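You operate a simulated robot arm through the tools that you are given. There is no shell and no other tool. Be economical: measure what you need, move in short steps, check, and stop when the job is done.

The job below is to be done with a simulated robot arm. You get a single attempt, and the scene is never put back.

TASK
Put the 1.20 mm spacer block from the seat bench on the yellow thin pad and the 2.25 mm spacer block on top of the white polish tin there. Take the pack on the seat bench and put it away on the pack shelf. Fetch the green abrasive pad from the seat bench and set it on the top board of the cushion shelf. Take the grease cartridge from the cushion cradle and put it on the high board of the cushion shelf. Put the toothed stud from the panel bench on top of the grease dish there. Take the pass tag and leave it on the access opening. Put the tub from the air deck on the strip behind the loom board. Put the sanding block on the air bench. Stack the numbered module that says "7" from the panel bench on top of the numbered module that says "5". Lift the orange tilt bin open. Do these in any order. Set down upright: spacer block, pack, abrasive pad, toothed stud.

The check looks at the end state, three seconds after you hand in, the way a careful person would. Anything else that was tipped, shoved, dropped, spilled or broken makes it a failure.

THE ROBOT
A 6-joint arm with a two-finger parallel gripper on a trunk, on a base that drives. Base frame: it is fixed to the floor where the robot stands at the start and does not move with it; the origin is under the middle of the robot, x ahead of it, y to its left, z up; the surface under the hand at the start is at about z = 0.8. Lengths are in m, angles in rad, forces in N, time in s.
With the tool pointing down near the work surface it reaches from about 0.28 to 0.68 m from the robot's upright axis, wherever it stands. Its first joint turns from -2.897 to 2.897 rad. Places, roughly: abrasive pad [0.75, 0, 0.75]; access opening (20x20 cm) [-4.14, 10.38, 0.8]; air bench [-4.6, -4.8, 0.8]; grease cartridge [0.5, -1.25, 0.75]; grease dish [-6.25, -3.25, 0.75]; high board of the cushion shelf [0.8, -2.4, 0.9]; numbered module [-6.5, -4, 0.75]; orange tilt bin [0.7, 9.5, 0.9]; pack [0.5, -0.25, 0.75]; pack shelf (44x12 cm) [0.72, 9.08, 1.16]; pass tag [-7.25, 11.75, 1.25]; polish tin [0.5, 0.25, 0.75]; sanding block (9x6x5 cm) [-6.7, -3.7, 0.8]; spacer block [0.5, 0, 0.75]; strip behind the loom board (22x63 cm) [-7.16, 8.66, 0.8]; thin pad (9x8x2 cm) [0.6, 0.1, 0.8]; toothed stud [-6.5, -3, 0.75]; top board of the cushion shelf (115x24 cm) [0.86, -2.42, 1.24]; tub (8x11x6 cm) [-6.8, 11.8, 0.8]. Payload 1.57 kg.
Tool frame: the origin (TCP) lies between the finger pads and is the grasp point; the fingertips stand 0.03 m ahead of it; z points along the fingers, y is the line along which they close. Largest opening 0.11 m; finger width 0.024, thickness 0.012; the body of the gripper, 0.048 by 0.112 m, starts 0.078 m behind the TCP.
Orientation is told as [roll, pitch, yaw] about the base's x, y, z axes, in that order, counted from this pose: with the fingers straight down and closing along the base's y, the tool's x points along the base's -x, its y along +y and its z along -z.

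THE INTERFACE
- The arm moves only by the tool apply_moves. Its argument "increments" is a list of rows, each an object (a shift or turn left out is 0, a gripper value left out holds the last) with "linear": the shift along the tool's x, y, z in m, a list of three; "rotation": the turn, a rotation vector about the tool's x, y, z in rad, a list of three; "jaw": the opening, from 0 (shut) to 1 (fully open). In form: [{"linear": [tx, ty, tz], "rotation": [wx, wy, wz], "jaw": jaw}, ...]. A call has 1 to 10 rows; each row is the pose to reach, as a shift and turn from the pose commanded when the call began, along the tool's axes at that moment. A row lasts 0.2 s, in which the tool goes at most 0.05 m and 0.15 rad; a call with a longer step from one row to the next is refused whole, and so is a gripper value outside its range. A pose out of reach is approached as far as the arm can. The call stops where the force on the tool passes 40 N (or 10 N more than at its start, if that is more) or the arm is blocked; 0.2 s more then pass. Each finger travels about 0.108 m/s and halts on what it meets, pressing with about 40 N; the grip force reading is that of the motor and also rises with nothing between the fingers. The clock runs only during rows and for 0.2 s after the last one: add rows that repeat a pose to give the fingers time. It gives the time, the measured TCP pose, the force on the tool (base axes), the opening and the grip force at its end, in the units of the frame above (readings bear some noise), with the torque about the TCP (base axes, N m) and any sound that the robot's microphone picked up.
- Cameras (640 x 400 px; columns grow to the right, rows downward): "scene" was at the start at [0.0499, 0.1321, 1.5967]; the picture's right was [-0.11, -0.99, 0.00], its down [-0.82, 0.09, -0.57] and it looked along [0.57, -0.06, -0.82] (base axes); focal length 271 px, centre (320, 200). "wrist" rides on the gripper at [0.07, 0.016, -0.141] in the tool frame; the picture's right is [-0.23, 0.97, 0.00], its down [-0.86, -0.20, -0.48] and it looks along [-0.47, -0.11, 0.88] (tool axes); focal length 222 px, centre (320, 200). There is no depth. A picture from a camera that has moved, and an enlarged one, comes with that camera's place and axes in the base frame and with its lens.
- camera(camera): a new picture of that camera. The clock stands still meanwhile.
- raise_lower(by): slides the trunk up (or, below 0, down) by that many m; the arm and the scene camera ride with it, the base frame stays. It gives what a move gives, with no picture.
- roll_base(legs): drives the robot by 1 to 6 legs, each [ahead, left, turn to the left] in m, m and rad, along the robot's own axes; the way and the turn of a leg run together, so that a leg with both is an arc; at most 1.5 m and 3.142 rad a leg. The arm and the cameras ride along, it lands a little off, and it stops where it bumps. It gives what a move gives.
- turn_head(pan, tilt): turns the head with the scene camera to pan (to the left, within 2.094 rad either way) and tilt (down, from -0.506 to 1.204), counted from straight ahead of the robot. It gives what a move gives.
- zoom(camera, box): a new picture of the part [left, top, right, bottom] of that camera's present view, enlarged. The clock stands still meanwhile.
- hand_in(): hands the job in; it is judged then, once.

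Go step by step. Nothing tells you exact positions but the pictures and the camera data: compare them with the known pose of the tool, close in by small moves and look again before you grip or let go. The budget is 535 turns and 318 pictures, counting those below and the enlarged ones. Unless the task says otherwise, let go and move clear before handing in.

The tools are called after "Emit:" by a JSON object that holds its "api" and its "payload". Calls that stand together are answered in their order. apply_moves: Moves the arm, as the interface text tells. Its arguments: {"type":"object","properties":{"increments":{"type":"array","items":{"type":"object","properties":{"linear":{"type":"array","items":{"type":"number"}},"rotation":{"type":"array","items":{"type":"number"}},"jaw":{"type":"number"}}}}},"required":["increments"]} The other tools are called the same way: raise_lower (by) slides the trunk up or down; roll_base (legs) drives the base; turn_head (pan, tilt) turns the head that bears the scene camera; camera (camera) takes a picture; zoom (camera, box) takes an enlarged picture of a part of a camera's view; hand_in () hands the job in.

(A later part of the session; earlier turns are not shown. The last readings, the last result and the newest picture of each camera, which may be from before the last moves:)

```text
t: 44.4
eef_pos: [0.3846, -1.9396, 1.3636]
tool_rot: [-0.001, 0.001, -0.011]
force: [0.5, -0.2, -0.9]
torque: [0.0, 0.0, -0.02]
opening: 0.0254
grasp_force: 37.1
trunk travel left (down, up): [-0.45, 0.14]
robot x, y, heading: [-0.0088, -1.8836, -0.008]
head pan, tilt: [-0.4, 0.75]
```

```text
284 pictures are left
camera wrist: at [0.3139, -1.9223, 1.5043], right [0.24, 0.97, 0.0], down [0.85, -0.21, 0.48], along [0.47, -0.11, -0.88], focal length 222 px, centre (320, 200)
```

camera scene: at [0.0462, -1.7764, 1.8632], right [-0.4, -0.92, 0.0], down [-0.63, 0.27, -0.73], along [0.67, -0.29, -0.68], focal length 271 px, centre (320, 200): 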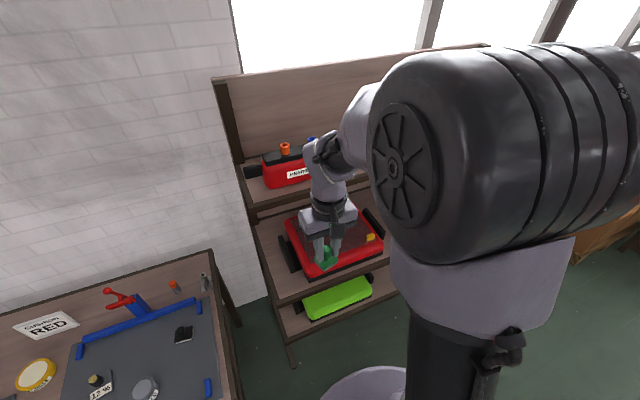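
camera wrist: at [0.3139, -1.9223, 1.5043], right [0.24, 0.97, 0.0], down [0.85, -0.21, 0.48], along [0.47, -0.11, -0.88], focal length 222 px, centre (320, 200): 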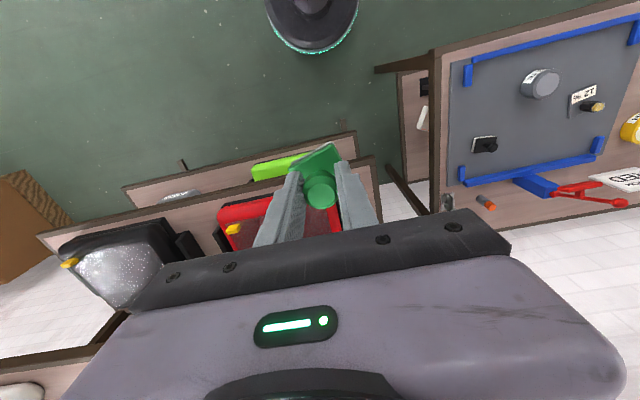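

The top board starts near y=-1.82 with its front at x≈0.73, and the red box is near the left end. I'll move further right to see gaps between items.

Emit:
{"api": "roll_base", "payload": {"legs": [[0, -0.55, 0]]}}

Emit:
{"api": "turn_head", "payload": {"pan": 0.3, "tilt": 0.65}}

Emit:
{"api": "camera", "payload": {"camera": "scene"}}

Emit:
{"api": "camera", "payload": {"camera": "wrist"}}

```text
t: 47.6
eef_pos: [0.3803, -2.4911, 1.3633]
tool_rot: [-0.001, 0.001, -0.005]
force: [-0.3, 0.2, -0.2]
torque: [-0.01, 0.04, 0.0]
opening: 0.0258
grasp_force: 37.6
trunk travel left (down, up): [-0.45, 0.14]
robot x, y, heading: [-0.0128, -2.4349, -0.004]
head pan, tilt: [-0.4, 0.75]
```

```text
t: 48.7
eef_pos: [0.3809, -2.4907, 1.3631]
tool_rot: [0.001, 0.001, -0.006]
force: [-0.3, -0.4, -0.8]
torque: [-0.02, 0.01, 0.0]
opening: 0.0253
grasp_force: 37.0
trunk travel left (down, up): [-0.45, 0.14]
robot x, y, heading: [-0.0148, -2.434, -0.003]
head pan, tilt: [0.3, 0.649]
```

```text
283 pictures are left
camera scene: at [0.0484, -2.2711, 1.8718], right [0.29, -0.96, 0.0], down [-0.58, -0.17, -0.8], along [0.76, 0.23, -0.6], focal length 271 px, centre (320, 200)
```

scene: 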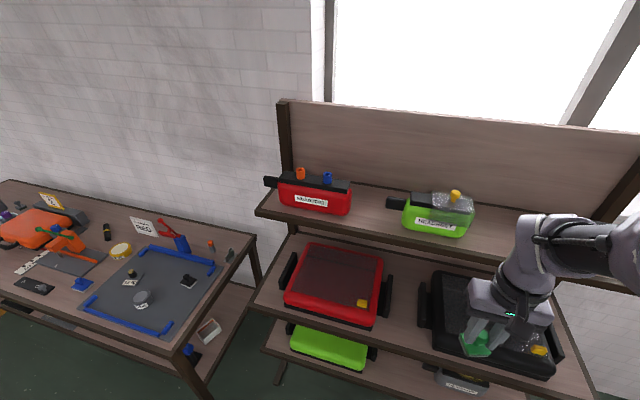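

```text
282 pictures are left
camera wrist: at [0.3097, -2.4739, 1.5042], right [0.23, 0.97, 0.0], down [0.85, -0.2, 0.48], along [0.47, -0.11, -0.88], focal length 222 px, centre (320, 200)
```

wrist: 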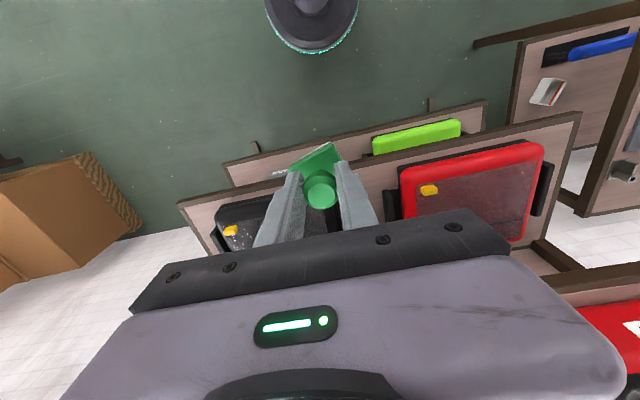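

There's a 13 cm gap between the red and green boxes around y≈-2.22. I'll drive left 0.21 and forward 0.18 so it's within reach.

Emit:
{"api": "roll_base", "payload": {"legs": [[0, 0.21, 0], [0.17, 0, 0]]}}

Emit:
{"api": "turn_head", "payload": {"pan": 0.3, "tilt": 0.75}}

Emit:
{"api": "camera", "payload": {"camera": "scene"}}

Emit:
{"api": "camera", "payload": {"camera": "wrist"}}

```text
t: 51.4
eef_pos: [0.5521, -2.2788, 1.3622]
tool_rot: [0.0, -0.001, -0.006]
force: [0.8, 0.0, -1.2]
torque: [-0.03, 0.04, -0.01]
opening: 0.0255
grasp_force: 36.8
trunk travel left (down, up): [-0.45, 0.14]
robot x, y, heading: [0.1577, -2.2252, -0.008]
head pan, tilt: [0.3, 0.649]
```

```text
t: 52.1
eef_pos: [0.5503, -2.2805, 1.364]
tool_rot: [0.0, -0.001, -0.006]
force: [0.1, 0.3, 0.0]
torque: [0.0, 0.01, -0.01]
opening: 0.0257
grasp_force: 36.7
trunk travel left (down, up): [-0.45, 0.14]
robot x, y, heading: [0.1538, -2.221, -0.009]
head pan, tilt: [0.3, 0.75]
```

```text
281 pictures are left
camera scene: at [0.2145, -2.0613, 1.8632], right [0.29, -0.96, 0.0], down [-0.65, -0.2, -0.73], along [0.7, 0.21, -0.68], focal length 271 px, centre (320, 200)
```

scene: 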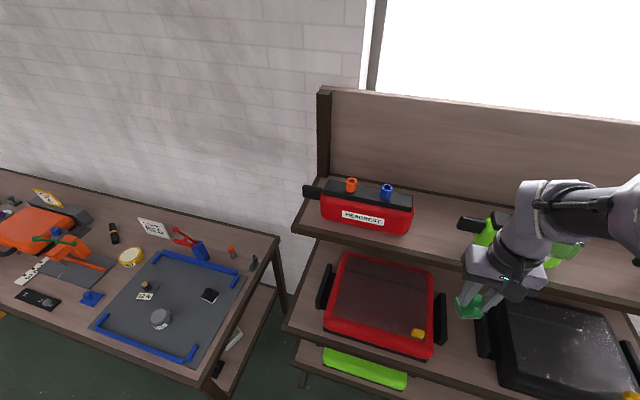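

```text
280 pictures are left
camera wrist: at [0.4797, -2.2627, 1.5042], right [0.23, 0.97, 0.0], down [0.85, -0.2, 0.48], along [0.47, -0.11, -0.88], focal length 222 px, centre (320, 200)
```

wrist: 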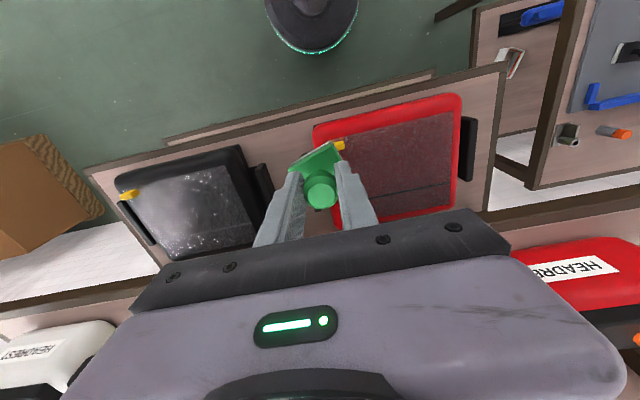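

The gap centre is about y=-2.235. I'll extend over the board to x≈0.785.

Emit:
{"api": "apply_moves", "payload": {"increments": [{"linear": [-0.04, 0.01, 0]}, {"linear": [-0.08, 0.02, 0]}, {"linear": [-0.12, 0.03, 0]}, {"linear": [-0.16, 0.04, 0]}, {"linear": [-0.2, 0.0455, 0]}, {"linear": [-0.235, 0.0455, 0]}, {"linear": [-0.235, 0.0455, 0]}]}}

Emit:
{"api": "camera", "payload": {"camera": "wrist"}}

Emit:
{"api": "camera", "payload": {"camera": "scene"}}

```text
t: 53.7
eef_pos: [0.7844, -2.2356, 1.364]
tool_rot: [-0.002, -0.001, -0.006]
force: [0.1, 0.0, -0.3]
torque: [0.02, -0.01, 0.0]
opening: 0.0257
grasp_force: 36.9
trunk travel left (down, up): [-0.45, 0.14]
robot x, y, heading: [0.1588, -2.2253, -0.011]
head pan, tilt: [0.3, 0.75]
```

```text
279 pictures are left
camera wrist: at [0.7142, -2.2178, 1.5049], right [0.23, 0.97, 0.0], down [0.85, -0.2, 0.48], along [0.47, -0.11, -0.88], focal length 222 px, centre (320, 200)
```

wrist: 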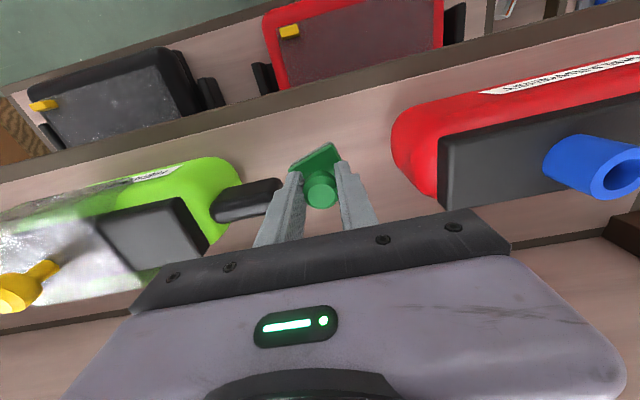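

```text
278 pictures are left
camera scene: at [0.2126, -2.0611, 1.8633], right [0.29, -0.96, 0.0], down [-0.65, -0.2, -0.73], along [0.7, 0.21, -0.68], focal length 271 px, centre (320, 200)
```

scene: 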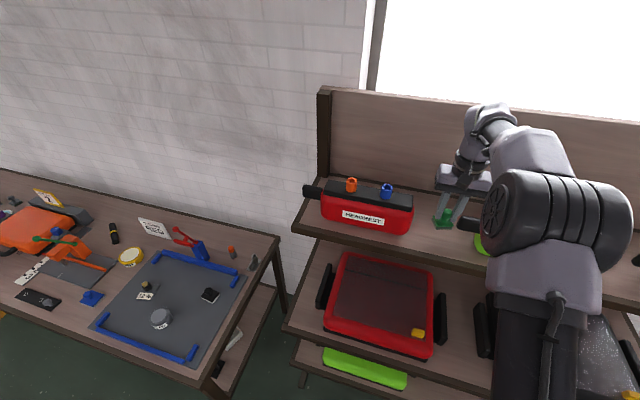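

Good gap. I'll nudge +y 8 mm and lower to near contact.

Emit:
{"api": "apply_moves", "payload": {"increments": [{"linear": [-0.005, 0.008, 0.02]}, {"linear": [-0.005, 0.008, 0.045]}, {"linear": [-0.005, 0.008, 0.06]}, {"linear": [-0.005, 0.008, 0.064]}, {"linear": [-0.005, 0.008, 0.067]}]}}

Emit:
{"api": "apply_moves", "payload": {"increments": [{"linear": [0, 0, 0.001]}, {"linear": [0, 0, 0.002]}, {"linear": [0, 0, 0.003]}]}}

Emit:
{"api": "camera", "payload": {"camera": "wrist"}}

```text
t: 54.9
eef_pos: [0.7909, -2.2262, 1.2969]
tool_rot: [-0.001, -0.003, -0.004]
force: [0.6, -0.3, 6.3]
torque: [-0.02, 0.01, 0.01]
opening: 0.0253
grasp_force: 36.7
trunk travel left (down, up): [-0.45, 0.14]
robot x, y, heading: [0.1551, -2.2265, -0.003]
head pan, tilt: [0.3, 0.75]
```

```text
t: 55.7
eef_pos: [0.789, -2.229, 1.296]
tool_rot: [0.002, -0.005, -0.002]
force: [7.0, -1.6, 34.0]
torque: [-0.03, -0.25, 0.02]
opening: 0.0259
grasp_force: 37.0
trunk travel left (down, up): [-0.45, 0.14]
robot x, y, heading: [0.1504, -2.2229, -0.008]
head pan, tilt: [0.3, 0.75]
```

```text
277 pictures are left
camera wrist: at [0.7183, -2.2103, 1.4366], right [0.23, 0.97, 0.0], down [0.85, -0.2, 0.48], along [0.47, -0.11, -0.88], focal length 222 px, centre (320, 200)
```

wrist: 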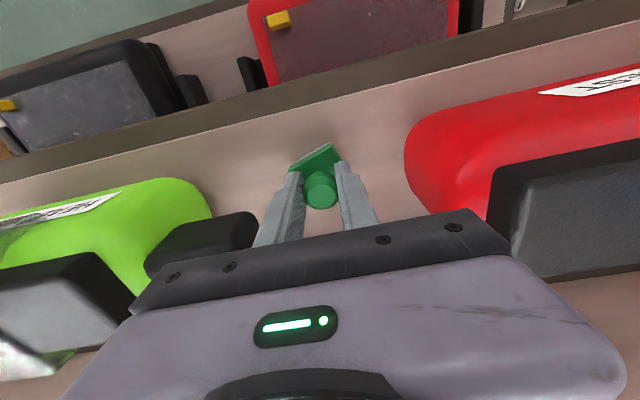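

Pad is on the board. I'll ease off 2.5 mm, open modestly and rise straight up.

Emit:
{"api": "apply_moves", "payload": {"increments": [{"linear": [0, 0, -0.003]}, {"linear": [0, 0, -0.003], "jaw": 0.5}, {"linear": [0, 0, -0.003], "jaw": 0.5}, {"linear": [0, 0, -0.02], "jaw": 0.5}, {"linear": [0, 0, -0.06], "jaw": 0.5}, {"linear": [0, 0, -0.1], "jaw": 0.5}, {"linear": [0.05, 0, -0.1], "jaw": 0.5}, {"linear": [0.1, 0, -0.1], "jaw": 0.5}, {"linear": [0.15, 0, -0.1], "jaw": 0.5}, {"linear": [0.2, 0, -0.1], "jaw": 0.5}]}}

Emit:
{"api": "camera", "payload": {"camera": "scene"}}

```text
t: 57.9
eef_pos: [0.5899, -2.2269, 1.3949]
tool_rot: [-0.001, -0.003, -0.005]
force: [-0.9, -0.8, -0.1]
torque: [0.03, -0.04, -0.02]
opening: 0.0548
grasp_force: 0.1
trunk travel left (down, up): [-0.45, 0.14]
robot x, y, heading: [0.1541, -2.2243, -0.006]
head pan, tilt: [0.3, 0.75]
```

```text
276 pictures are left
camera scene: at [0.2116, -2.0612, 1.8633], right [0.29, -0.96, 0.0], down [-0.65, -0.2, -0.73], along [0.7, 0.21, -0.68], focal length 271 px, centre (320, 200)
```

scene: 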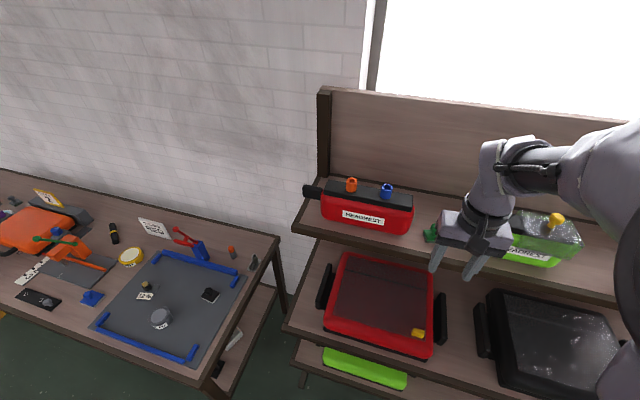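

The green pad stands on the top board. Next I'll drive back to the cradle around (0.5, -1.3) to find the grease cartridge.

Emit:
{"api": "roll_base", "payload": {"legs": [[-0.17, 0, 0], [0, 0.93, 0]]}}

Emit:
{"api": "raise_lower", "payload": {"by": -0.25}}

Emit:
{"api": "turn_head", "payload": {"pan": -0.05, "tilt": 0.963}}

Emit:
{"api": "camera", "payload": {"camera": "scene"}}

Emit:
{"api": "camera", "payload": {"camera": "wrist"}}

```text
t: 63.8
eef_pos: [0.4277, -1.3097, 1.3942]
tool_rot: [0.002, -0.001, -0.011]
force: [0.0, 0.0, 0.0]
torque: [-0.01, 0.02, 0.01]
opening: 0.0551
grasp_force: 0.2
trunk travel left (down, up): [-0.45, 0.14]
robot x, y, heading: [-0.0081, -1.3078, -0.005]
head pan, tilt: [0.3, 0.75]
```

```text
t: 66.3
eef_pos: [0.4276, -1.31, 1.1452]
tool_rot: [0.0, 0.0, -0.012]
force: [0.5, 0.4, -0.2]
torque: [-0.02, -0.01, 0.02]
opening: 0.055
grasp_force: 0.2
trunk travel left (down, up): [-0.2, 0.39]
robot x, y, heading: [-0.0071, -1.3072, -0.007]
head pan, tilt: [0.3, 0.75]
```

```text
t: 67.2
eef_pos: [0.4282, -1.3104, 1.1441]
tool_rot: [-0.001, 0.0, -0.01]
force: [-0.5, 0.2, 0.4]
torque: [0.03, 0.03, 0.02]
opening: 0.0551
grasp_force: 0.0
trunk travel left (down, up): [-0.2, 0.39]
robot x, y, heading: [-0.0085, -1.306, -0.011]
head pan, tilt: [-0.051, 0.963]
```

```text
275 pictures are left
camera scene: at [0.0439, -1.1709, 1.5967], right [-0.06, -1.0, 0.0], down [-0.82, 0.05, -0.57], along [0.57, -0.03, -0.82], focal length 271 px, centre (320, 200)
```

scene: 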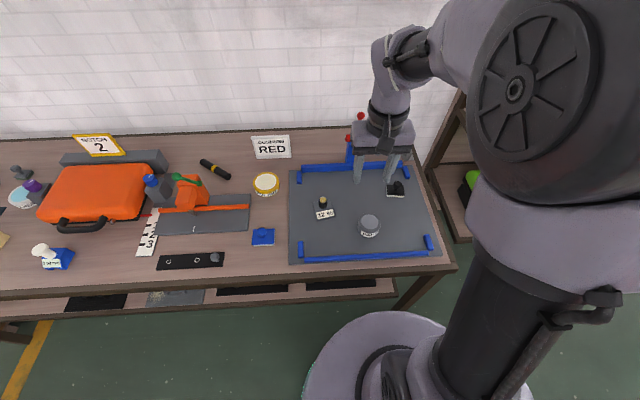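

```text
274 pictures are left
camera wrist: at [0.3573, -1.2929, 1.2849], right [0.24, 0.97, 0.0], down [0.85, -0.21, 0.48], along [0.46, -0.11, -0.88], focal length 222 px, centre (320, 200)
```

wrist: 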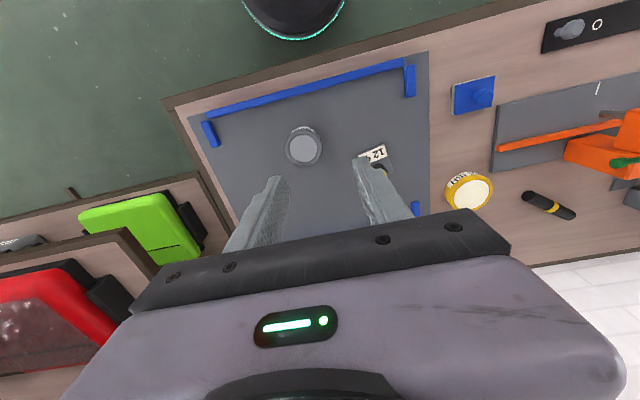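

Emit:
{"api": "zoom", "payload": {"camera": "scene", "box": [240, 120, 450, 270]}}

Emit:
{"api": "zoom", "payload": {"camera": "wrist", "box": [190, 50, 450, 220]}}

```text
2.67 times, centred on (345, 195) of scene
camera zoom: at [0.0439, -1.1709, 1.5967], right [-0.06, -1.0, 0.0], down [-0.82, 0.05, -0.57], along [0.57, -0.03, -0.82], focal length 723 px, centre (253, 213)
```

zoom: 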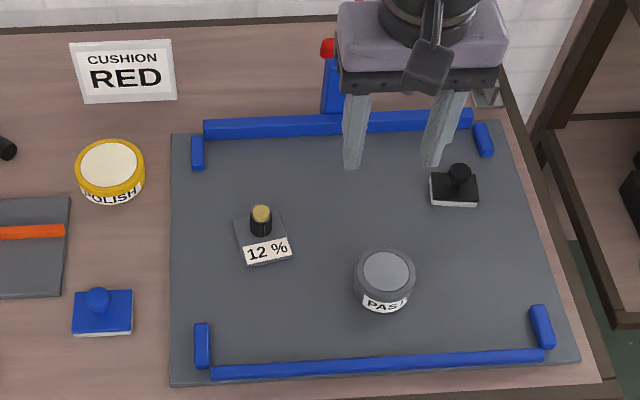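

```text
2.35 times, centred on (320, 135) of wrist
camera zoom: at [0.3573, -1.2929, 1.2849], right [0.24, 0.97, 0.0], down [0.85, -0.21, 0.48], along [0.46, -0.11, -0.88], focal length 523 px, centre (320, 353)
```

zoom: 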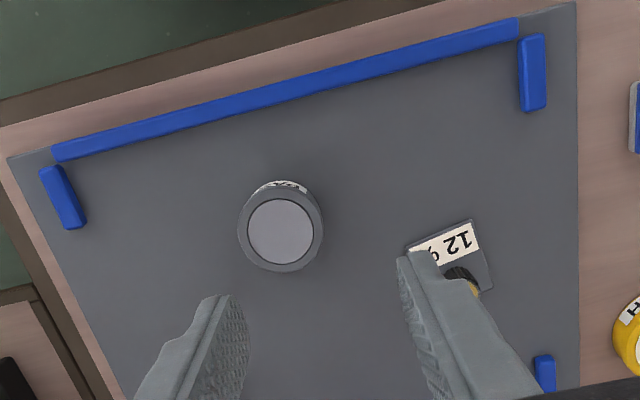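

The cradle holds a "12 %" gauge-like piece, a PASTE tin and a black abrasive pad. I take the 12 % piece to be the cartridge, so I'll move closer and look.

Emit:
{"api": "apply_moves", "payload": {"increments": [{"linear": [-0.03, 0.025, 0.02]}, {"linear": [-0.06, 0.05, 0.04]}, {"linear": [-0.09, 0.075, 0.06]}, {"linear": [-0.12, 0.1, 0.08]}, {"linear": [-0.133, 0.1, 0.12]}, {"linear": [-0.133, 0.1, 0.16]}]}}

Emit:
{"api": "camera", "payload": {"camera": "wrist"}}

Emit:
{"api": "zoom", "payload": {"camera": "wrist", "box": [240, 80, 400, 190]}}

Emit:
{"api": "zoom", "payload": {"camera": "scene", "box": [280, 140, 400, 240]}}

```text
t: 68.6
eef_pos: [0.5627, -1.2111, 0.9844]
tool_rot: [0.0, 0.001, -0.011]
force: [0.8, -0.2, 0.0]
torque: [0.03, 0.03, 0.03]
opening: 0.0551
grasp_force: 0.0
trunk travel left (down, up): [-0.2, 0.39]
robot x, y, heading: [-0.0086, -1.3084, -0.005]
head pan, tilt: [-0.051, 0.963]
```

```text
271 pictures are left
camera wrist: at [0.492, -1.1933, 1.1261], right [0.24, 0.97, 0.0], down [0.85, -0.21, 0.48], along [0.46, -0.11, -0.88], focal length 222 px, centre (320, 200)
```

wrist: 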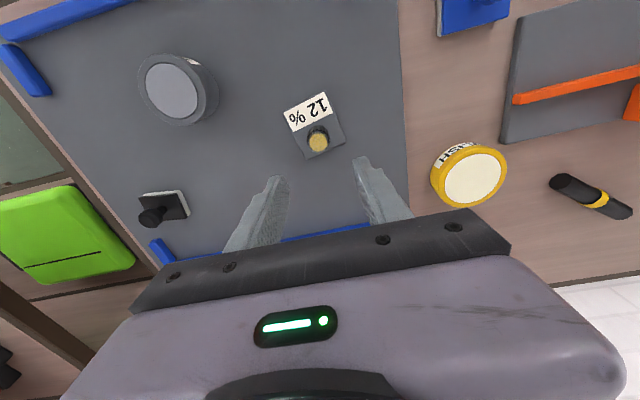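

```text
3.64 times, centred on (320, 135) of wrist
camera zoom: at [0.492, -1.1933, 1.1261], right [0.24, 0.97, 0.0], down [0.85, -0.21, 0.48], along [0.46, -0.11, -0.88], focal length 808 px, centre (320, 436)
```

zoom: 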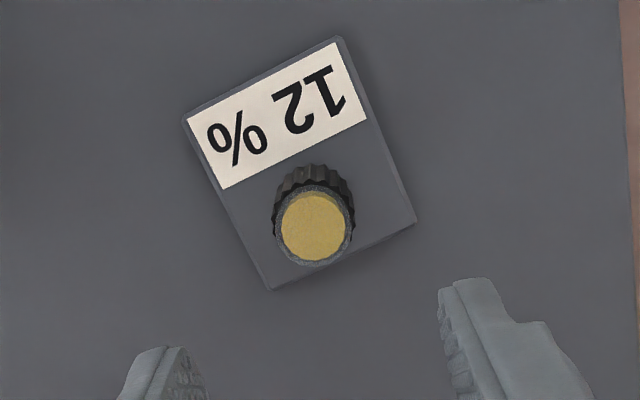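

```text
4.00 times, centred on (340, 190) of scene
camera zoom: at [0.0443, -1.1708, 1.5966], right [-0.06, -1.0, 0.0], down [-0.82, 0.05, -0.57], along [0.57, -0.04, -0.82], focal length 1084 px, centre (240, 240)
```

zoom: 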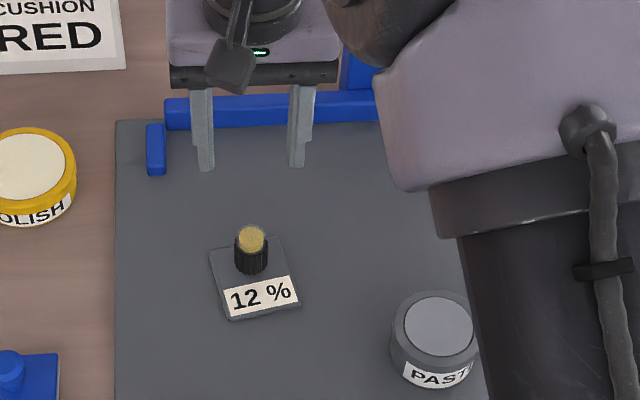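

The knob top is near (0.557, -1.2105, 0.863). I'll descend, grip and lift.

Emit:
{"api": "apply_moves", "payload": {"increments": [{"linear": [0.0055, 0.0005, 0.045]}, {"linear": [0.0055, 0.0005, 0.09]}, {"linear": [0.0055, 0.0005, 0.124]}, {"linear": [0.0055, 0.0005, 0.124]}]}}

Emit:
{"api": "zoom", "payload": {"camera": "wrist", "box": [220, 100, 420, 240]}}

```text
t: 69.6
eef_pos: [0.5575, -1.2106, 0.8602]
tool_rot: [0.001, -0.001, -0.012]
force: [-0.8, -1.0, -0.8]
torque: [0.02, 0.01, 0.0]
opening: 0.055
grasp_force: 0.0
trunk travel left (down, up): [-0.2, 0.39]
robot x, y, heading: [-0.009, -1.3055, -0.009]
head pan, tilt: [-0.051, 0.963]
```

```text
2.86 times, centred on (320, 170) of wrist
camera zoom: at [0.4863, -1.193, 1.001], right [0.24, 0.97, 0.0], down [0.85, -0.21, 0.48], along [0.47, -0.11, -0.88], focal length 635 px, centre (320, 286)
```

zoom: 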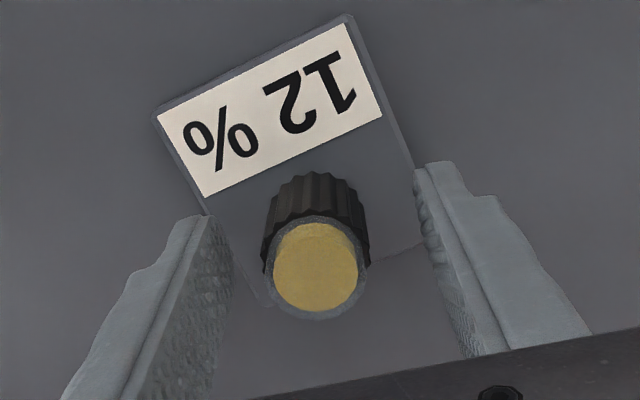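

Emit:
{"api": "apply_moves", "payload": {"increments": [{"jaw": 0.0}, {"jaw": 0.0}, {"jaw": 0.0}, {"jaw": 0.0}]}}

Emit:
{"api": "apply_moves", "payload": {"increments": [{"linear": [0, 0, -0.04]}, {"linear": [0, 0, -0.08]}, {"linear": [0, 0, -0.12]}, {"linear": [0.0, 0, -0.16]}, {"linear": [0.04, 0, -0.18]}, {"linear": [0.08, 0, -0.2]}, {"linear": [0.12, 0, -0.22]}, {"linear": [0.16, 0, -0.24]}]}}

Emit:
{"api": "camera", "payload": {"camera": "wrist"}}

Emit:
{"api": "camera", "payload": {"camera": "scene"}}

```text
t: 70.6
eef_pos: [0.5563, -1.211, 0.8597]
tool_rot: [0.001, 0.001, -0.01]
force: [-0.4, -0.3, -0.7]
torque: [0.03, -0.02, -0.02]
opening: 0.0272
grasp_force: 38.0
trunk travel left (down, up): [-0.2, 0.39]
robot x, y, heading: [-0.0043, -1.3021, -0.012]
head pan, tilt: [-0.051, 0.963]
```

```text
t: 72.4
eef_pos: [0.397, -1.2092, 1.0992]
tool_rot: [0.0, -0.001, -0.011]
force: [0.0, 0.3, -0.1]
torque: [-0.04, -0.04, 0.02]
opening: 0.0272
grasp_force: 37.9
trunk travel left (down, up): [-0.2, 0.39]
robot x, y, heading: [-0.0111, -1.3067, -0.013]
head pan, tilt: [-0.051, 0.963]
```

```text
267 pictures are left
camera wrist: at [0.3262, -1.1913, 1.2408], right [0.24, 0.97, 0.0], down [0.85, -0.21, 0.48], along [0.47, -0.11, -0.88], focal length 222 px, centre (320, 200)
```

wrist: 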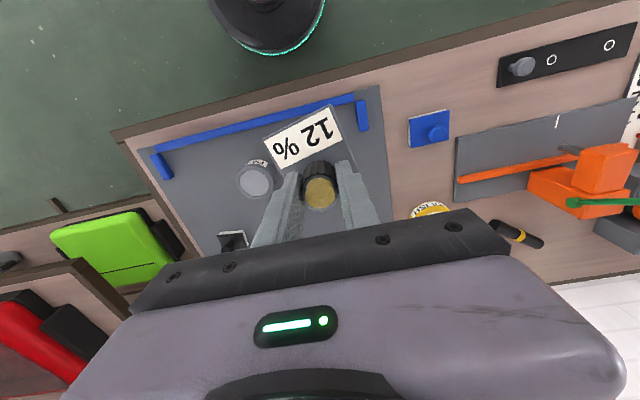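

```text
266 pictures are left
camera scene: at [0.0426, -1.1711, 1.5967], right [-0.06, -1.0, 0.0], down [-0.82, 0.05, -0.57], along [0.57, -0.04, -0.82], focal length 271 px, centre (320, 200)
```

scene: 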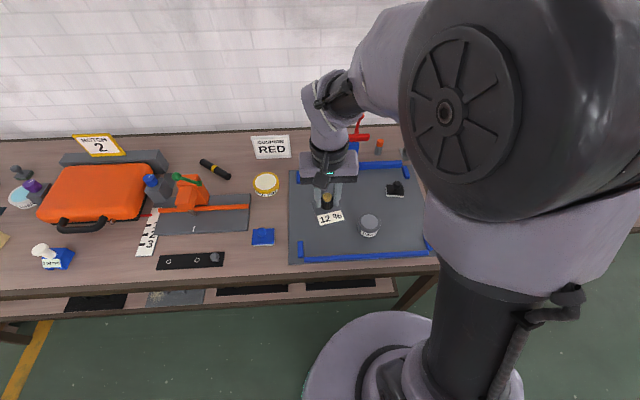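

Cartridge held. I'll drive right to in front of the shelf and inspect the middle board.

Emit:
{"api": "roll_base", "payload": {"legs": [[0, -0.8, 0]]}}

Emit:
{"api": "turn_head", "payload": {"pan": -0.1, "tilt": 0.7}}

Emit:
{"api": "camera", "payload": {"camera": "scene"}}

Emit:
{"api": "camera", "payload": {"camera": "wrist"}}

```text
t: 76.7
eef_pos: [0.3909, -2.0153, 1.0994]
tool_rot: [0.0, 0.002, -0.008]
force: [-0.3, -0.6, -0.4]
torque: [0.0, 0.0, -0.01]
opening: 0.0276
grasp_force: 37.8
trunk travel left (down, up): [-0.2, 0.39]
robot x, y, heading: [-0.0171, -2.1136, -0.01]
head pan, tilt: [-0.051, 0.963]
```

```text
t: 77.5
eef_pos: [0.3911, -2.0135, 1.0996]
tool_rot: [0.0, 0.0, -0.009]
force: [0.1, 0.1, -1.1]
torque: [0.03, -0.01, 0.0]
opening: 0.0273
grasp_force: 38.6
trunk travel left (down, up): [-0.2, 0.39]
robot x, y, heading: [-0.018, -2.1183, -0.01]
head pan, tilt: [-0.099, 0.7]
```

```text
265 pictures are left
camera scene: at [0.0484, -1.983, 1.6174], right [-0.11, -0.99, 0.0], down [-0.64, 0.07, -0.76], along [0.76, -0.08, -0.64], focal length 271 px, centre (320, 200)
```

scene: 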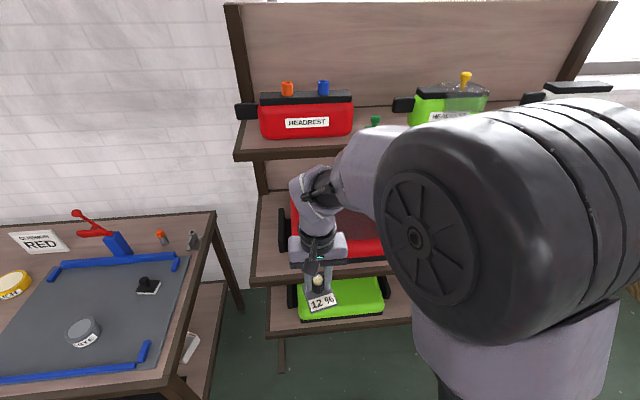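

```text
264 pictures are left
camera wrist: at [0.3198, -1.9974, 1.2404], right [0.23, 0.97, 0.0], down [0.85, -0.21, 0.48], along [0.47, -0.11, -0.88], focal length 222 px, centre (320, 200)
```

wrist: 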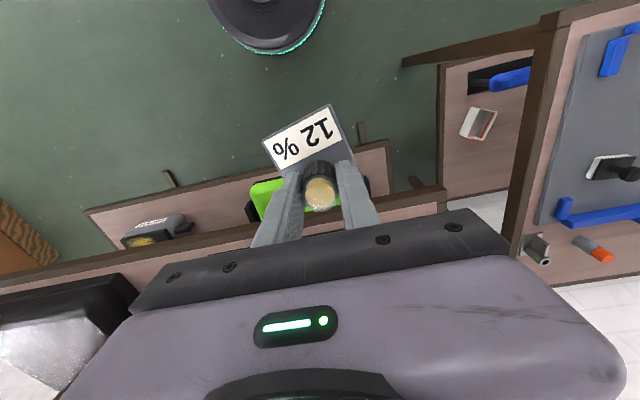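

The gap between the red and black cases on the middle board is near y≈-2.41. I'll drive right 0.3.

Emit:
{"api": "roll_base", "payload": {"legs": [[0, -0.4, 0]]}}

Emit:
{"api": "turn_head", "payload": {"pan": 0.1, "tilt": 0.85}}

Emit:
{"api": "camera", "payload": {"camera": "scene"}}

Emit:
{"api": "camera", "payload": {"camera": "wrist"}}

```text
t: 80.0
eef_pos: [0.3888, -2.415, 1.0997]
tool_rot: [0.002, 0.002, -0.008]
force: [0.5, -0.5, 0.1]
torque: [0.01, 0.02, 0.04]
opening: 0.0273
grasp_force: 37.9
trunk travel left (down, up): [-0.2, 0.39]
robot x, y, heading: [-0.0223, -2.5095, -0.008]
head pan, tilt: [-0.099, 0.7]
```

```text
t: 80.7
eef_pos: [0.3854, -2.414, 1.0987]
tool_rot: [0.0, 0.0, -0.009]
force: [0.6, 0.1, -1.0]
torque: [0.02, -0.03, 0.03]
opening: 0.0277
grasp_force: 37.7
trunk travel left (down, up): [-0.2, 0.39]
robot x, y, heading: [-0.0225, -2.5118, -0.006]
head pan, tilt: [0.099, 0.85]
```

```text
263 pictures are left
camera scene: at [0.0387, -2.3661, 1.6052], right [0.09, -1.0, 0.0], down [-0.75, -0.07, -0.66], along [0.66, 0.06, -0.75], focal length 271 px, centre (320, 200)
```

scene: 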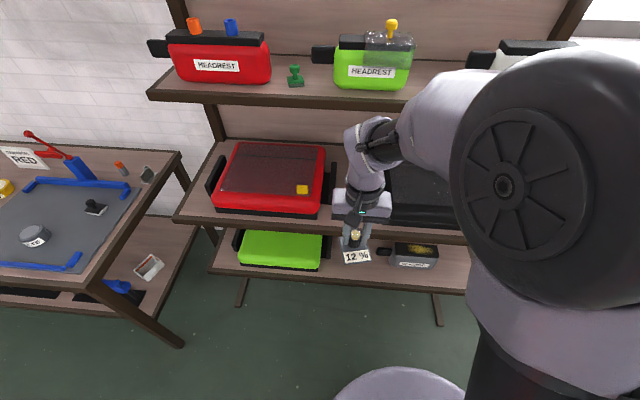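

```text
262 pictures are left
camera wrist: at [0.3166, -2.3967, 1.2404], right [0.23, 0.97, 0.0], down [0.85, -0.21, 0.48], along [0.47, -0.11, -0.88], focal length 222 px, centre (320, 200)
```

wrist: 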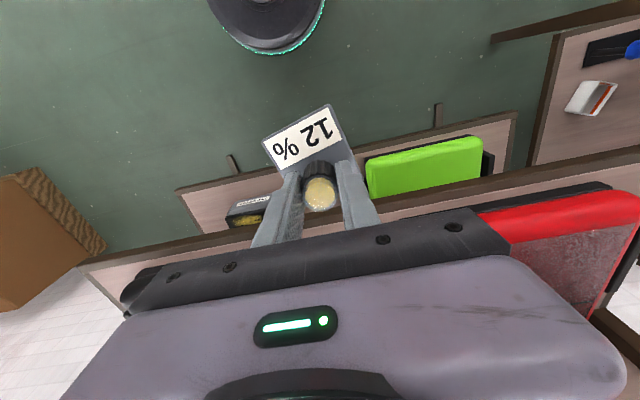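

I'll extend over the middle board at height and check the gap with the wrist camera.

Emit:
{"api": "apply_moves", "payload": {"increments": [{"linear": [-0.045, 0, 0]}, {"linear": [-0.09, 0, 0]}, {"linear": [-0.135, 0, 0]}, {"linear": [-0.18, 0, 0]}, {"linear": [-0.22, 0, 0]}, {"linear": [-0.22, 0, 0]}]}}

Emit:
{"api": "camera", "payload": {"camera": "wrist"}}

Emit:
{"api": "camera", "payload": {"camera": "scene"}}

```text
t: 82.1
eef_pos: [0.6072, -2.4158, 1.1]
tool_rot: [0.0, -0.001, -0.008]
force: [-0.1, -0.4, -0.6]
torque: [0.02, 0.01, 0.0]
opening: 0.0274
grasp_force: 38.2
trunk travel left (down, up): [-0.2, 0.39]
robot x, y, heading: [-0.0215, -2.5122, -0.011]
head pan, tilt: [0.099, 0.85]
```

```text
261 pictures are left
camera wrist: at [0.5363, -2.3986, 1.2412], right [0.23, 0.97, 0.0], down [0.85, -0.21, 0.48], along [0.46, -0.11, -0.88], focal length 222 px, centre (320, 200)
```

wrist: 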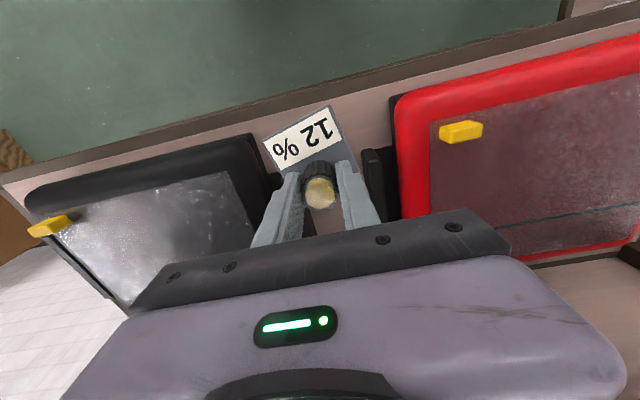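

```text
260 pictures are left
camera scene: at [0.0381, -2.366, 1.6052], right [0.09, -1.0, 0.0], down [-0.75, -0.07, -0.66], along [0.66, 0.06, -0.75], focal length 271 px, centre (320, 200)
```

scene: 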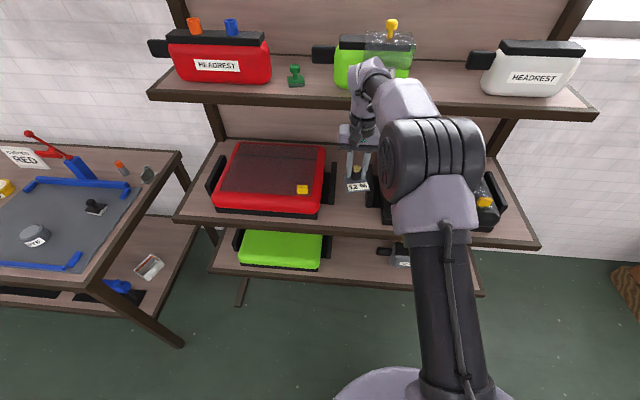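

Gap centre is about y=-2.423. I'll go to x≈0.64 and descend to just above the board.

Emit:
{"api": "apply_moves", "payload": {"increments": [{"linear": [-0.02, -0.008, 0.02]}, {"linear": [-0.033, -0.008, 0.06]}, {"linear": [-0.033, -0.008, 0.1]}, {"linear": [-0.033, -0.008, 0.125]}, {"linear": [-0.033, -0.008, 0.125]}]}}

Emit:
{"api": "camera", "payload": {"camera": "wrist"}}

Emit:
{"api": "zoom", "payload": {"camera": "scene", "box": [300, 110, 420, 230]}}

```text
t: 83.3
eef_pos: [0.6408, -2.4237, 0.9748]
tool_rot: [-0.001, 0.0, -0.008]
force: [0.4, 0.3, -0.2]
torque: [-0.01, 0.0, -0.03]
opening: 0.0275
grasp_force: 37.9
trunk travel left (down, up): [-0.2, 0.39]
robot x, y, heading: [-0.0158, -2.512, -0.008]
head pan, tilt: [0.099, 0.85]
```

```text
259 pictures are left
camera wrist: at [0.5696, -2.4063, 1.1152], right [0.23, 0.97, 0.0], down [0.85, -0.21, 0.48], along [0.47, -0.11, -0.88], focal length 222 px, centre (320, 200)
```

wrist: 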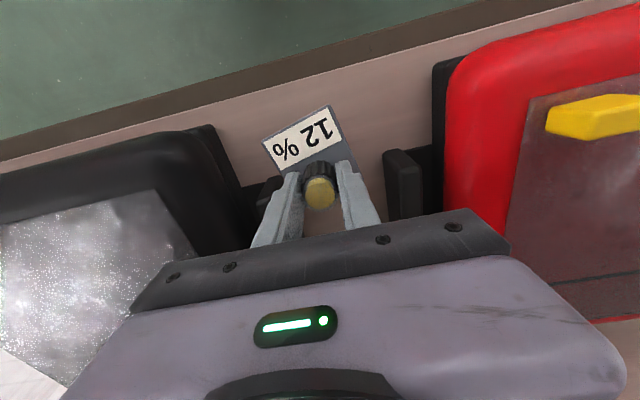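

```text
3.33 times, centred on (360, 170) of scene
camera zoom: at [0.0386, -2.366, 1.6052], right [0.09, -1.0, 0.0], down [-0.75, -0.07, -0.66], along [0.66, 0.06, -0.75], focal length 903 px, centre (187, 300)
```

zoom: 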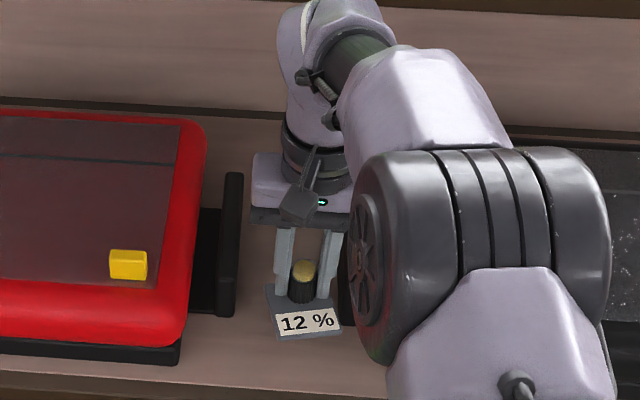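

Emit:
{"api": "apply_moves", "payload": {"increments": [{"linear": [0, 0.001, 0.004]}, {"linear": [0, 0.001, 0.008]}, {"linear": [0, 0.001, 0.011]}, {"linear": [0, 0.001, 0.013]}]}}

Emit:
{"api": "apply_moves", "payload": {"increments": [{"linear": [0, 0, 0.001]}, {"linear": [0, 0, 0.002]}]}}

Emit:
{"api": "apply_moves", "payload": {"increments": [{"linear": [0, 0, 0.001]}, {"linear": [0, 0, 0.002]}]}}

```text
t: 84.3
eef_pos: [0.6401, -2.4226, 0.962]
tool_rot: [0.002, -0.001, -0.007]
force: [-0.8, -0.8, -0.2]
torque: [-0.01, -0.02, 0.0]
opening: 0.0278
grasp_force: 38.2
trunk travel left (down, up): [-0.2, 0.39]
robot x, y, heading: [-0.0174, -2.5116, -0.011]
head pan, tilt: [0.099, 0.85]
```

```text
t: 84.9
eef_pos: [0.6397, -2.4228, 0.9591]
tool_rot: [0.001, -0.001, -0.007]
force: [-0.1, -1.0, -1.0]
torque: [0.01, 0.02, 0.01]
opening: 0.0273
grasp_force: 37.4
trunk travel left (down, up): [-0.2, 0.39]
robot x, y, heading: [-0.0198, -2.5145, -0.009]
head pan, tilt: [0.099, 0.85]
```

```text
t: 85.5
eef_pos: [0.6405, -2.423, 0.9572]
tool_rot: [0.001, 0.002, -0.009]
force: [-0.3, -0.4, -1.0]
torque: [0.01, 0.01, 0.01]
opening: 0.0272
grasp_force: 38.0
trunk travel left (down, up): [-0.2, 0.39]
robot x, y, heading: [-0.0186, -2.5132, -0.007]
head pan, tilt: [0.099, 0.85]
```

Emit:
{"api": "apply_moves", "payload": {"increments": [{"linear": [0, 0, 0.001]}, {"linear": [0, 0, 0.002]}, {"linear": [0, 0, 0.003]}]}}

Emit:
{"api": "apply_moves", "payload": {"increments": [{"linear": [0, 0, 0.001]}, {"linear": [0, 0, 0.002]}, {"linear": [0, 0, 0.003]}]}}

Emit:
{"api": "zoom", "payload": {"camera": "wrist", "box": [220, 80, 420, 220]}}

```text
t: 86.3
eef_pos: [0.6391, -2.424, 0.9539]
tool_rot: [0.001, 0.0, -0.009]
force: [1.2, -0.8, -1.4]
torque: [0.0, 0.04, -0.04]
opening: 0.0275
grasp_force: 38.2
trunk travel left (down, up): [-0.2, 0.39]
robot x, y, heading: [-0.0173, -2.5094, -0.01]
head pan, tilt: [0.099, 0.85]
```

```text
t: 87.1
eef_pos: [0.64, -2.423, 0.9508]
tool_rot: [0.0, 0.0, -0.009]
force: [0.7, -0.3, -1.1]
torque: [0.02, 0.03, 0.02]
opening: 0.0275
grasp_force: 38.3
trunk travel left (down, up): [-0.2, 0.39]
robot x, y, heading: [-0.0181, -2.5131, -0.013]
head pan, tilt: [0.099, 0.85]
```

```text
2.86 times, centred on (320, 150) of wrist
camera zoom: at [0.5696, -2.4055, 1.0924], right [0.24, 0.97, 0.0], down [0.85, -0.21, 0.48], along [0.47, -0.11, -0.88], focal length 635 px, centre (320, 343)
```

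zoom: 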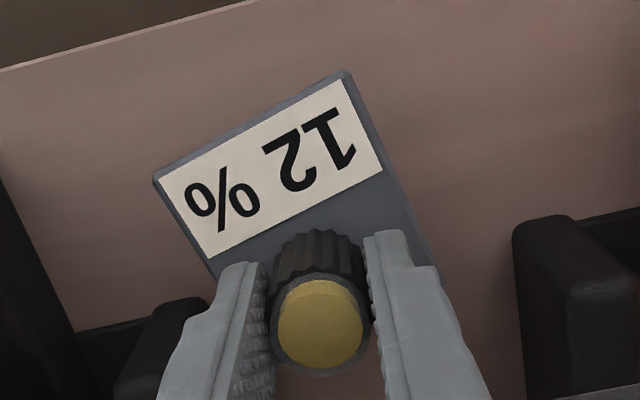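

The black handle is closer than the red one, so I'll shift +y 10 mm before lowering further.

Emit:
{"api": "apply_moves", "payload": {"increments": [{"linear": [0, 0.005, 0]}, {"linear": [0, 0.01, 0.0]}, {"linear": [0, 0.01, 0.002]}, {"linear": [0, 0.01, 0.004]}]}}

Emit:
{"api": "apply_moves", "payload": {"increments": [{"linear": [0, 0, 0.001]}, {"linear": [0, 0, 0.002]}, {"linear": [0, 0, 0.003]}]}}

```text
t: 88.1
eef_pos: [0.6394, -2.4119, 0.9469]
tool_rot: [0.0, -0.001, -0.011]
force: [0.5, 0.6, -1.3]
torque: [-0.01, 0.02, -0.03]
opening: 0.0273
grasp_force: 38.2
trunk travel left (down, up): [-0.2, 0.39]
robot x, y, heading: [-0.02, -2.5147, -0.005]
head pan, tilt: [0.099, 0.85]
```

```text
t: 88.9
eef_pos: [0.6405, -2.4135, 0.945]
tool_rot: [0.002, -0.001, -0.009]
force: [-0.5, -0.5, -0.8]
torque: [0.0, 0.02, 0.0]
opening: 0.0271
grasp_force: 37.6
trunk travel left (down, up): [-0.2, 0.39]
robot x, y, heading: [-0.0205, -2.5095, -0.007]
head pan, tilt: [0.099, 0.85]
```

Emit:
{"api": "apply_moves", "payload": {"increments": [{"linear": [0, 0, 0.0015]}, {"linear": [0, 0, 0.003]}]}}

Emit:
{"api": "apply_moves", "payload": {"increments": [{"linear": [0, 0, 0.0015]}, {"linear": [0, 0, 0.003]}]}}

Emit:
{"api": "zoom", "payload": {"camera": "scene", "box": [330, 160, 390, 220]}}

```text
t: 89.5
eef_pos: [0.6403, -2.4124, 0.9416]
tool_rot: [0.002, -0.001, -0.009]
force: [-0.3, 0.4, -0.8]
torque: [0.02, -0.03, 0.02]
opening: 0.0276
grasp_force: 37.8
trunk travel left (down, up): [-0.2, 0.39]
robot x, y, heading: [-0.0193, -2.515, -0.01]
head pan, tilt: [0.099, 0.85]
```

```text
t: 90.1
eef_pos: [0.6406, -2.4128, 0.9382]
tool_rot: [0.0, 0.0, -0.009]
force: [-0.1, -0.4, -1.0]
torque: [0.0, -0.01, -0.03]
opening: 0.0274
grasp_force: 38.4
trunk travel left (down, up): [-0.2, 0.39]
robot x, y, heading: [-0.0174, -2.5144, -0.008]
head pan, tilt: [0.099, 0.85]
```

```text
6.67 times, centred on (360, 190) of scene
camera zoom: at [0.0387, -2.366, 1.6052], right [0.09, -1.0, 0.0], down [-0.75, -0.07, -0.66], along [0.66, 0.06, -0.75], focal length 1807 px, centre (53, 267)
```

zoom: 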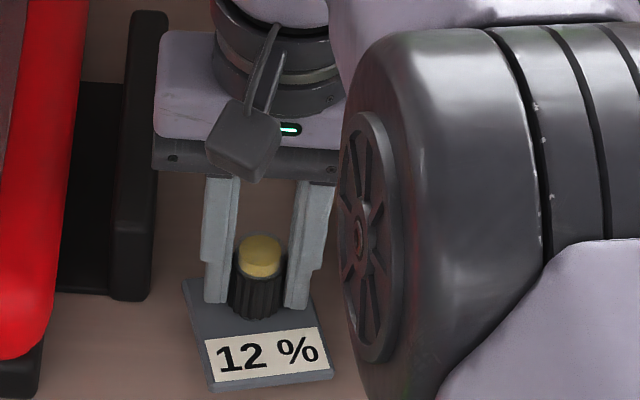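

Emit:
{"api": "apply_moves", "payload": {"increments": [{"linear": [0, 0, 0.0015]}, {"linear": [0, 0, 0.003]}, {"linear": [0, 0, 0.0045]}]}}

Emit:
{"api": "apply_moves", "payload": {"increments": [{"linear": [0, 0, 0.0015]}, {"linear": [0, 0, 0.003]}, {"linear": [0, 0, 0.0045]}]}}

Emit:
{"api": "zoom", "payload": {"camera": "wrist", "box": [220, 80, 420, 220]}}

```text
t: 90.9
eef_pos: [0.64, -2.4126, 0.9349]
tool_rot: [0.0, 0.0, -0.009]
force: [-0.1, -0.1, -0.4]
torque: [0.03, 0.03, -0.02]
opening: 0.0272
grasp_force: 37.3
trunk travel left (down, up): [-0.2, 0.39]
robot x, y, heading: [-0.0179, -2.5103, -0.006]
head pan, tilt: [0.099, 0.85]
```

```text
t: 91.7
eef_pos: [0.6392, -2.4126, 0.9287]
tool_rot: [0.0, 0.0, -0.008]
force: [0.4, 0.3, -1.0]
torque: [-0.01, 0.01, 0.0]
opening: 0.0275
grasp_force: 37.6
trunk travel left (down, up): [-0.2, 0.39]
robot x, y, heading: [-0.0176, -2.515, -0.005]
head pan, tilt: [0.099, 0.85]
```

```text
2.86 times, centred on (320, 150) of wrist
camera zoom: at [0.5698, -2.3957, 1.0705], right [0.23, 0.97, 0.0], down [0.85, -0.21, 0.48], along [0.46, -0.11, -0.88], focal length 635 px, centre (320, 343)
```

zoom: 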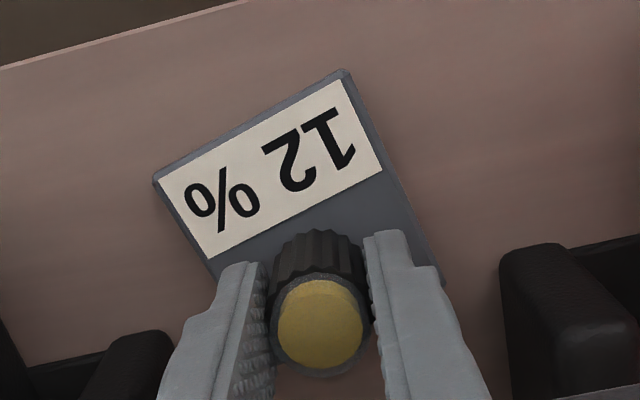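

Emit:
{"api": "apply_moves", "payload": {"increments": [{"linear": [0, 0, 0.0015]}, {"linear": [0, 0, 0.003]}, {"linear": [0, 0, 0.0045]}, {"linear": [0, 0, 0.006]}]}}

Emit:
{"api": "apply_moves", "payload": {"increments": [{"linear": [0, 0, 0.0015]}, {"linear": [0, 0, 0.003]}, {"linear": [0, 0, 0.0045]}, {"linear": [0, 0, 0.006]}]}}

```text
t: 92.7
eef_pos: [0.64, -2.4132, 0.9268]
tool_rot: [0.001, -0.007, -0.008]
force: [5.6, 2.1, 36.0]
torque: [0.0, -0.05, 0.01]
opening: 0.0274
grasp_force: 38.7
trunk travel left (down, up): [-0.2, 0.39]
robot x, y, heading: [-0.0181, -2.5106, -0.003]
head pan, tilt: [0.099, 0.85]
```

```text
t: 93.7
eef_pos: [0.638, -2.4134, 0.9193]
tool_rot: [0.001, -0.004, -0.008]
force: [4.1, 3.1, 36.1]
torque: [-0.01, -0.08, -0.01]
opening: 0.0275
grasp_force: 37.9
trunk travel left (down, up): [-0.2, 0.39]
robot x, y, heading: [-0.0205, -2.5122, -0.009]
head pan, tilt: [0.099, 0.85]
```

Contact reached at about z 0.927, and the second step slid the fingers a bit on the knob. I'll ease up and release.

Emit:
{"api": "apply_moves", "payload": {"increments": [{"linear": [0, 0, -0.004]}, {"linear": [0, 0, -0.004]}, {"linear": [0, 0, -0.004], "jaw": 0.5}, {"linear": [0, 0, -0.004], "jaw": 0.5}, {"linear": [0, 0, -0.004], "jaw": 0.5}]}}

Emit:
{"api": "zoom", "payload": {"camera": "wrist", "box": [220, 80, 420, 220]}}

```text
t: 94.9
eef_pos: [0.6399, -2.4125, 0.9214]
tool_rot: [0.001, -0.001, -0.007]
force: [0.5, -0.4, -0.8]
torque: [-0.02, 0.02, 0.03]
opening: 0.0547
grasp_force: 0.1
trunk travel left (down, up): [-0.2, 0.39]
robot x, y, heading: [-0.0194, -2.5137, -0.006]
head pan, tilt: [0.099, 0.85]
```

```text
2.86 times, centred on (320, 150) of wrist
camera zoom: at [0.5695, -2.3957, 1.0622], right [0.23, 0.97, 0.0], down [0.85, -0.21, 0.48], along [0.46, -0.11, -0.88], focal length 635 px, centre (320, 343)
```

zoom: 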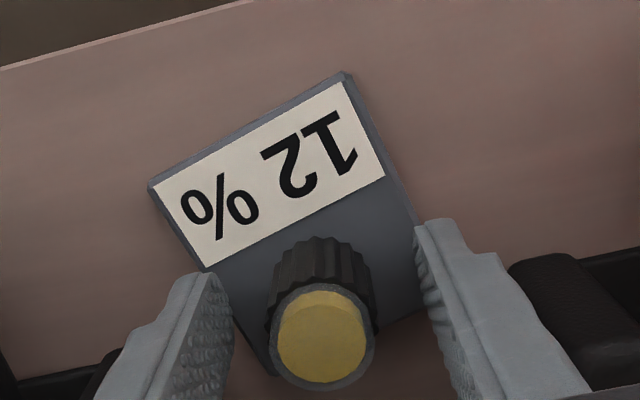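

Released cleanly. I'll rise, retract and drive back to the pack on the seat bench.

Emit:
{"api": "apply_moves", "payload": {"increments": [{"linear": [0, 0, -0.03]}, {"linear": [0, 0, -0.07]}, {"linear": [0, 0, -0.11]}, {"linear": [0, 0, -0.15]}, {"linear": [0, 0, -0.19]}, {"linear": [0.05, 0, -0.19]}, {"linear": [0.1, 0, -0.2]}, {"linear": [0.15, 0, -0.2]}, {"linear": [0.2, 0, -0.2]}, {"linear": [0.23, 0, -0.2]}]}}

Emit:
{"api": "zoom", "payload": {"camera": "scene", "box": [160, 30, 480, 300]}}

Emit:
{"api": "roll_base", "payload": {"legs": [[0, 1.2, 0], [0, 1.12, 0]]}}

Emit:
{"api": "turn_head", "payload": {"pan": -0.1, "tilt": 0.963}}

Emit:
{"api": "camera", "payload": {"camera": "scene"}}

Emit:
{"api": "camera", "payload": {"camera": "wrist"}}

```text
refused: row 7 steps farther than a row can; nothing moved
```

```text
1.48 times, centred on (320, 165) of scene
camera zoom: at [0.0386, -2.366, 1.6051], right [0.09, -1.0, 0.0], down [-0.75, -0.07, -0.66], along [0.66, 0.06, -0.75], focal length 402 px, centre (320, 252)
```

zoom: 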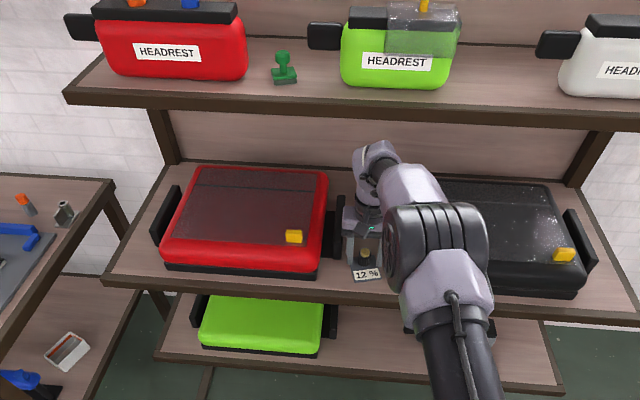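

```text
t: 98.1
eef_pos: [0.6396, -1.8874, 0.9187]
tool_rot: [0.0, 0.012, -0.006]
force: [-0.1, 0.6, -0.2]
torque: [0.02, 0.02, -0.01]
opening: 0.0551
grasp_force: 0.1
trunk travel left (down, up): [-0.2, 0.39]
robot x, y, heading: [-0.0159, -1.99, -0.005]
head pan, tilt: [0.099, 0.85]
stopped in leg 1: the force on the tool passed its limit at 53 N (the readings are from after the stop); the commanded pose is now the measured one
```

```text
t: 98.8
eef_pos: [0.6395, -1.887, 0.9183]
tool_rot: [-0.002, 0.011, -0.009]
force: [0.6, 0.1, 0.2]
torque: [-0.01, 0.0, 0.01]
opening: 0.055
grasp_force: 0.0
trunk travel left (down, up): [-0.2, 0.39]
robot x, y, heading: [-0.0181, -1.987, -0.009]
head pan, tilt: [-0.099, 0.963]
```

```text
252 pictures are left
camera scene: at [0.0357, -1.8546, 1.5967], right [-0.1, -0.99, 0.0], down [-0.82, 0.09, -0.57], along [0.57, -0.06, -0.82], focal length 271 px, centre (320, 200)
```

scene: 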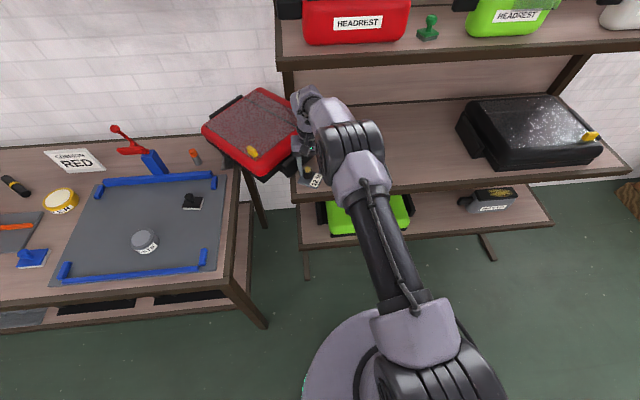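

```text
251 pictures are left
camera wrist: at [0.5715, -1.8697, 1.0601], right [0.23, 0.97, 0.0], down [0.86, -0.21, 0.47], along [0.45, -0.11, -0.88], focal length 222 px, centre (320, 200)
```

wrist: 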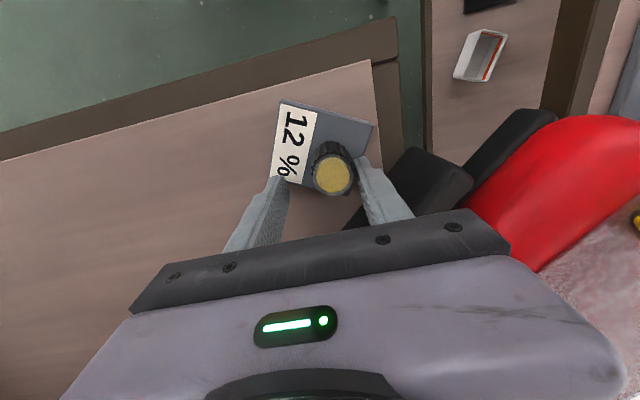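

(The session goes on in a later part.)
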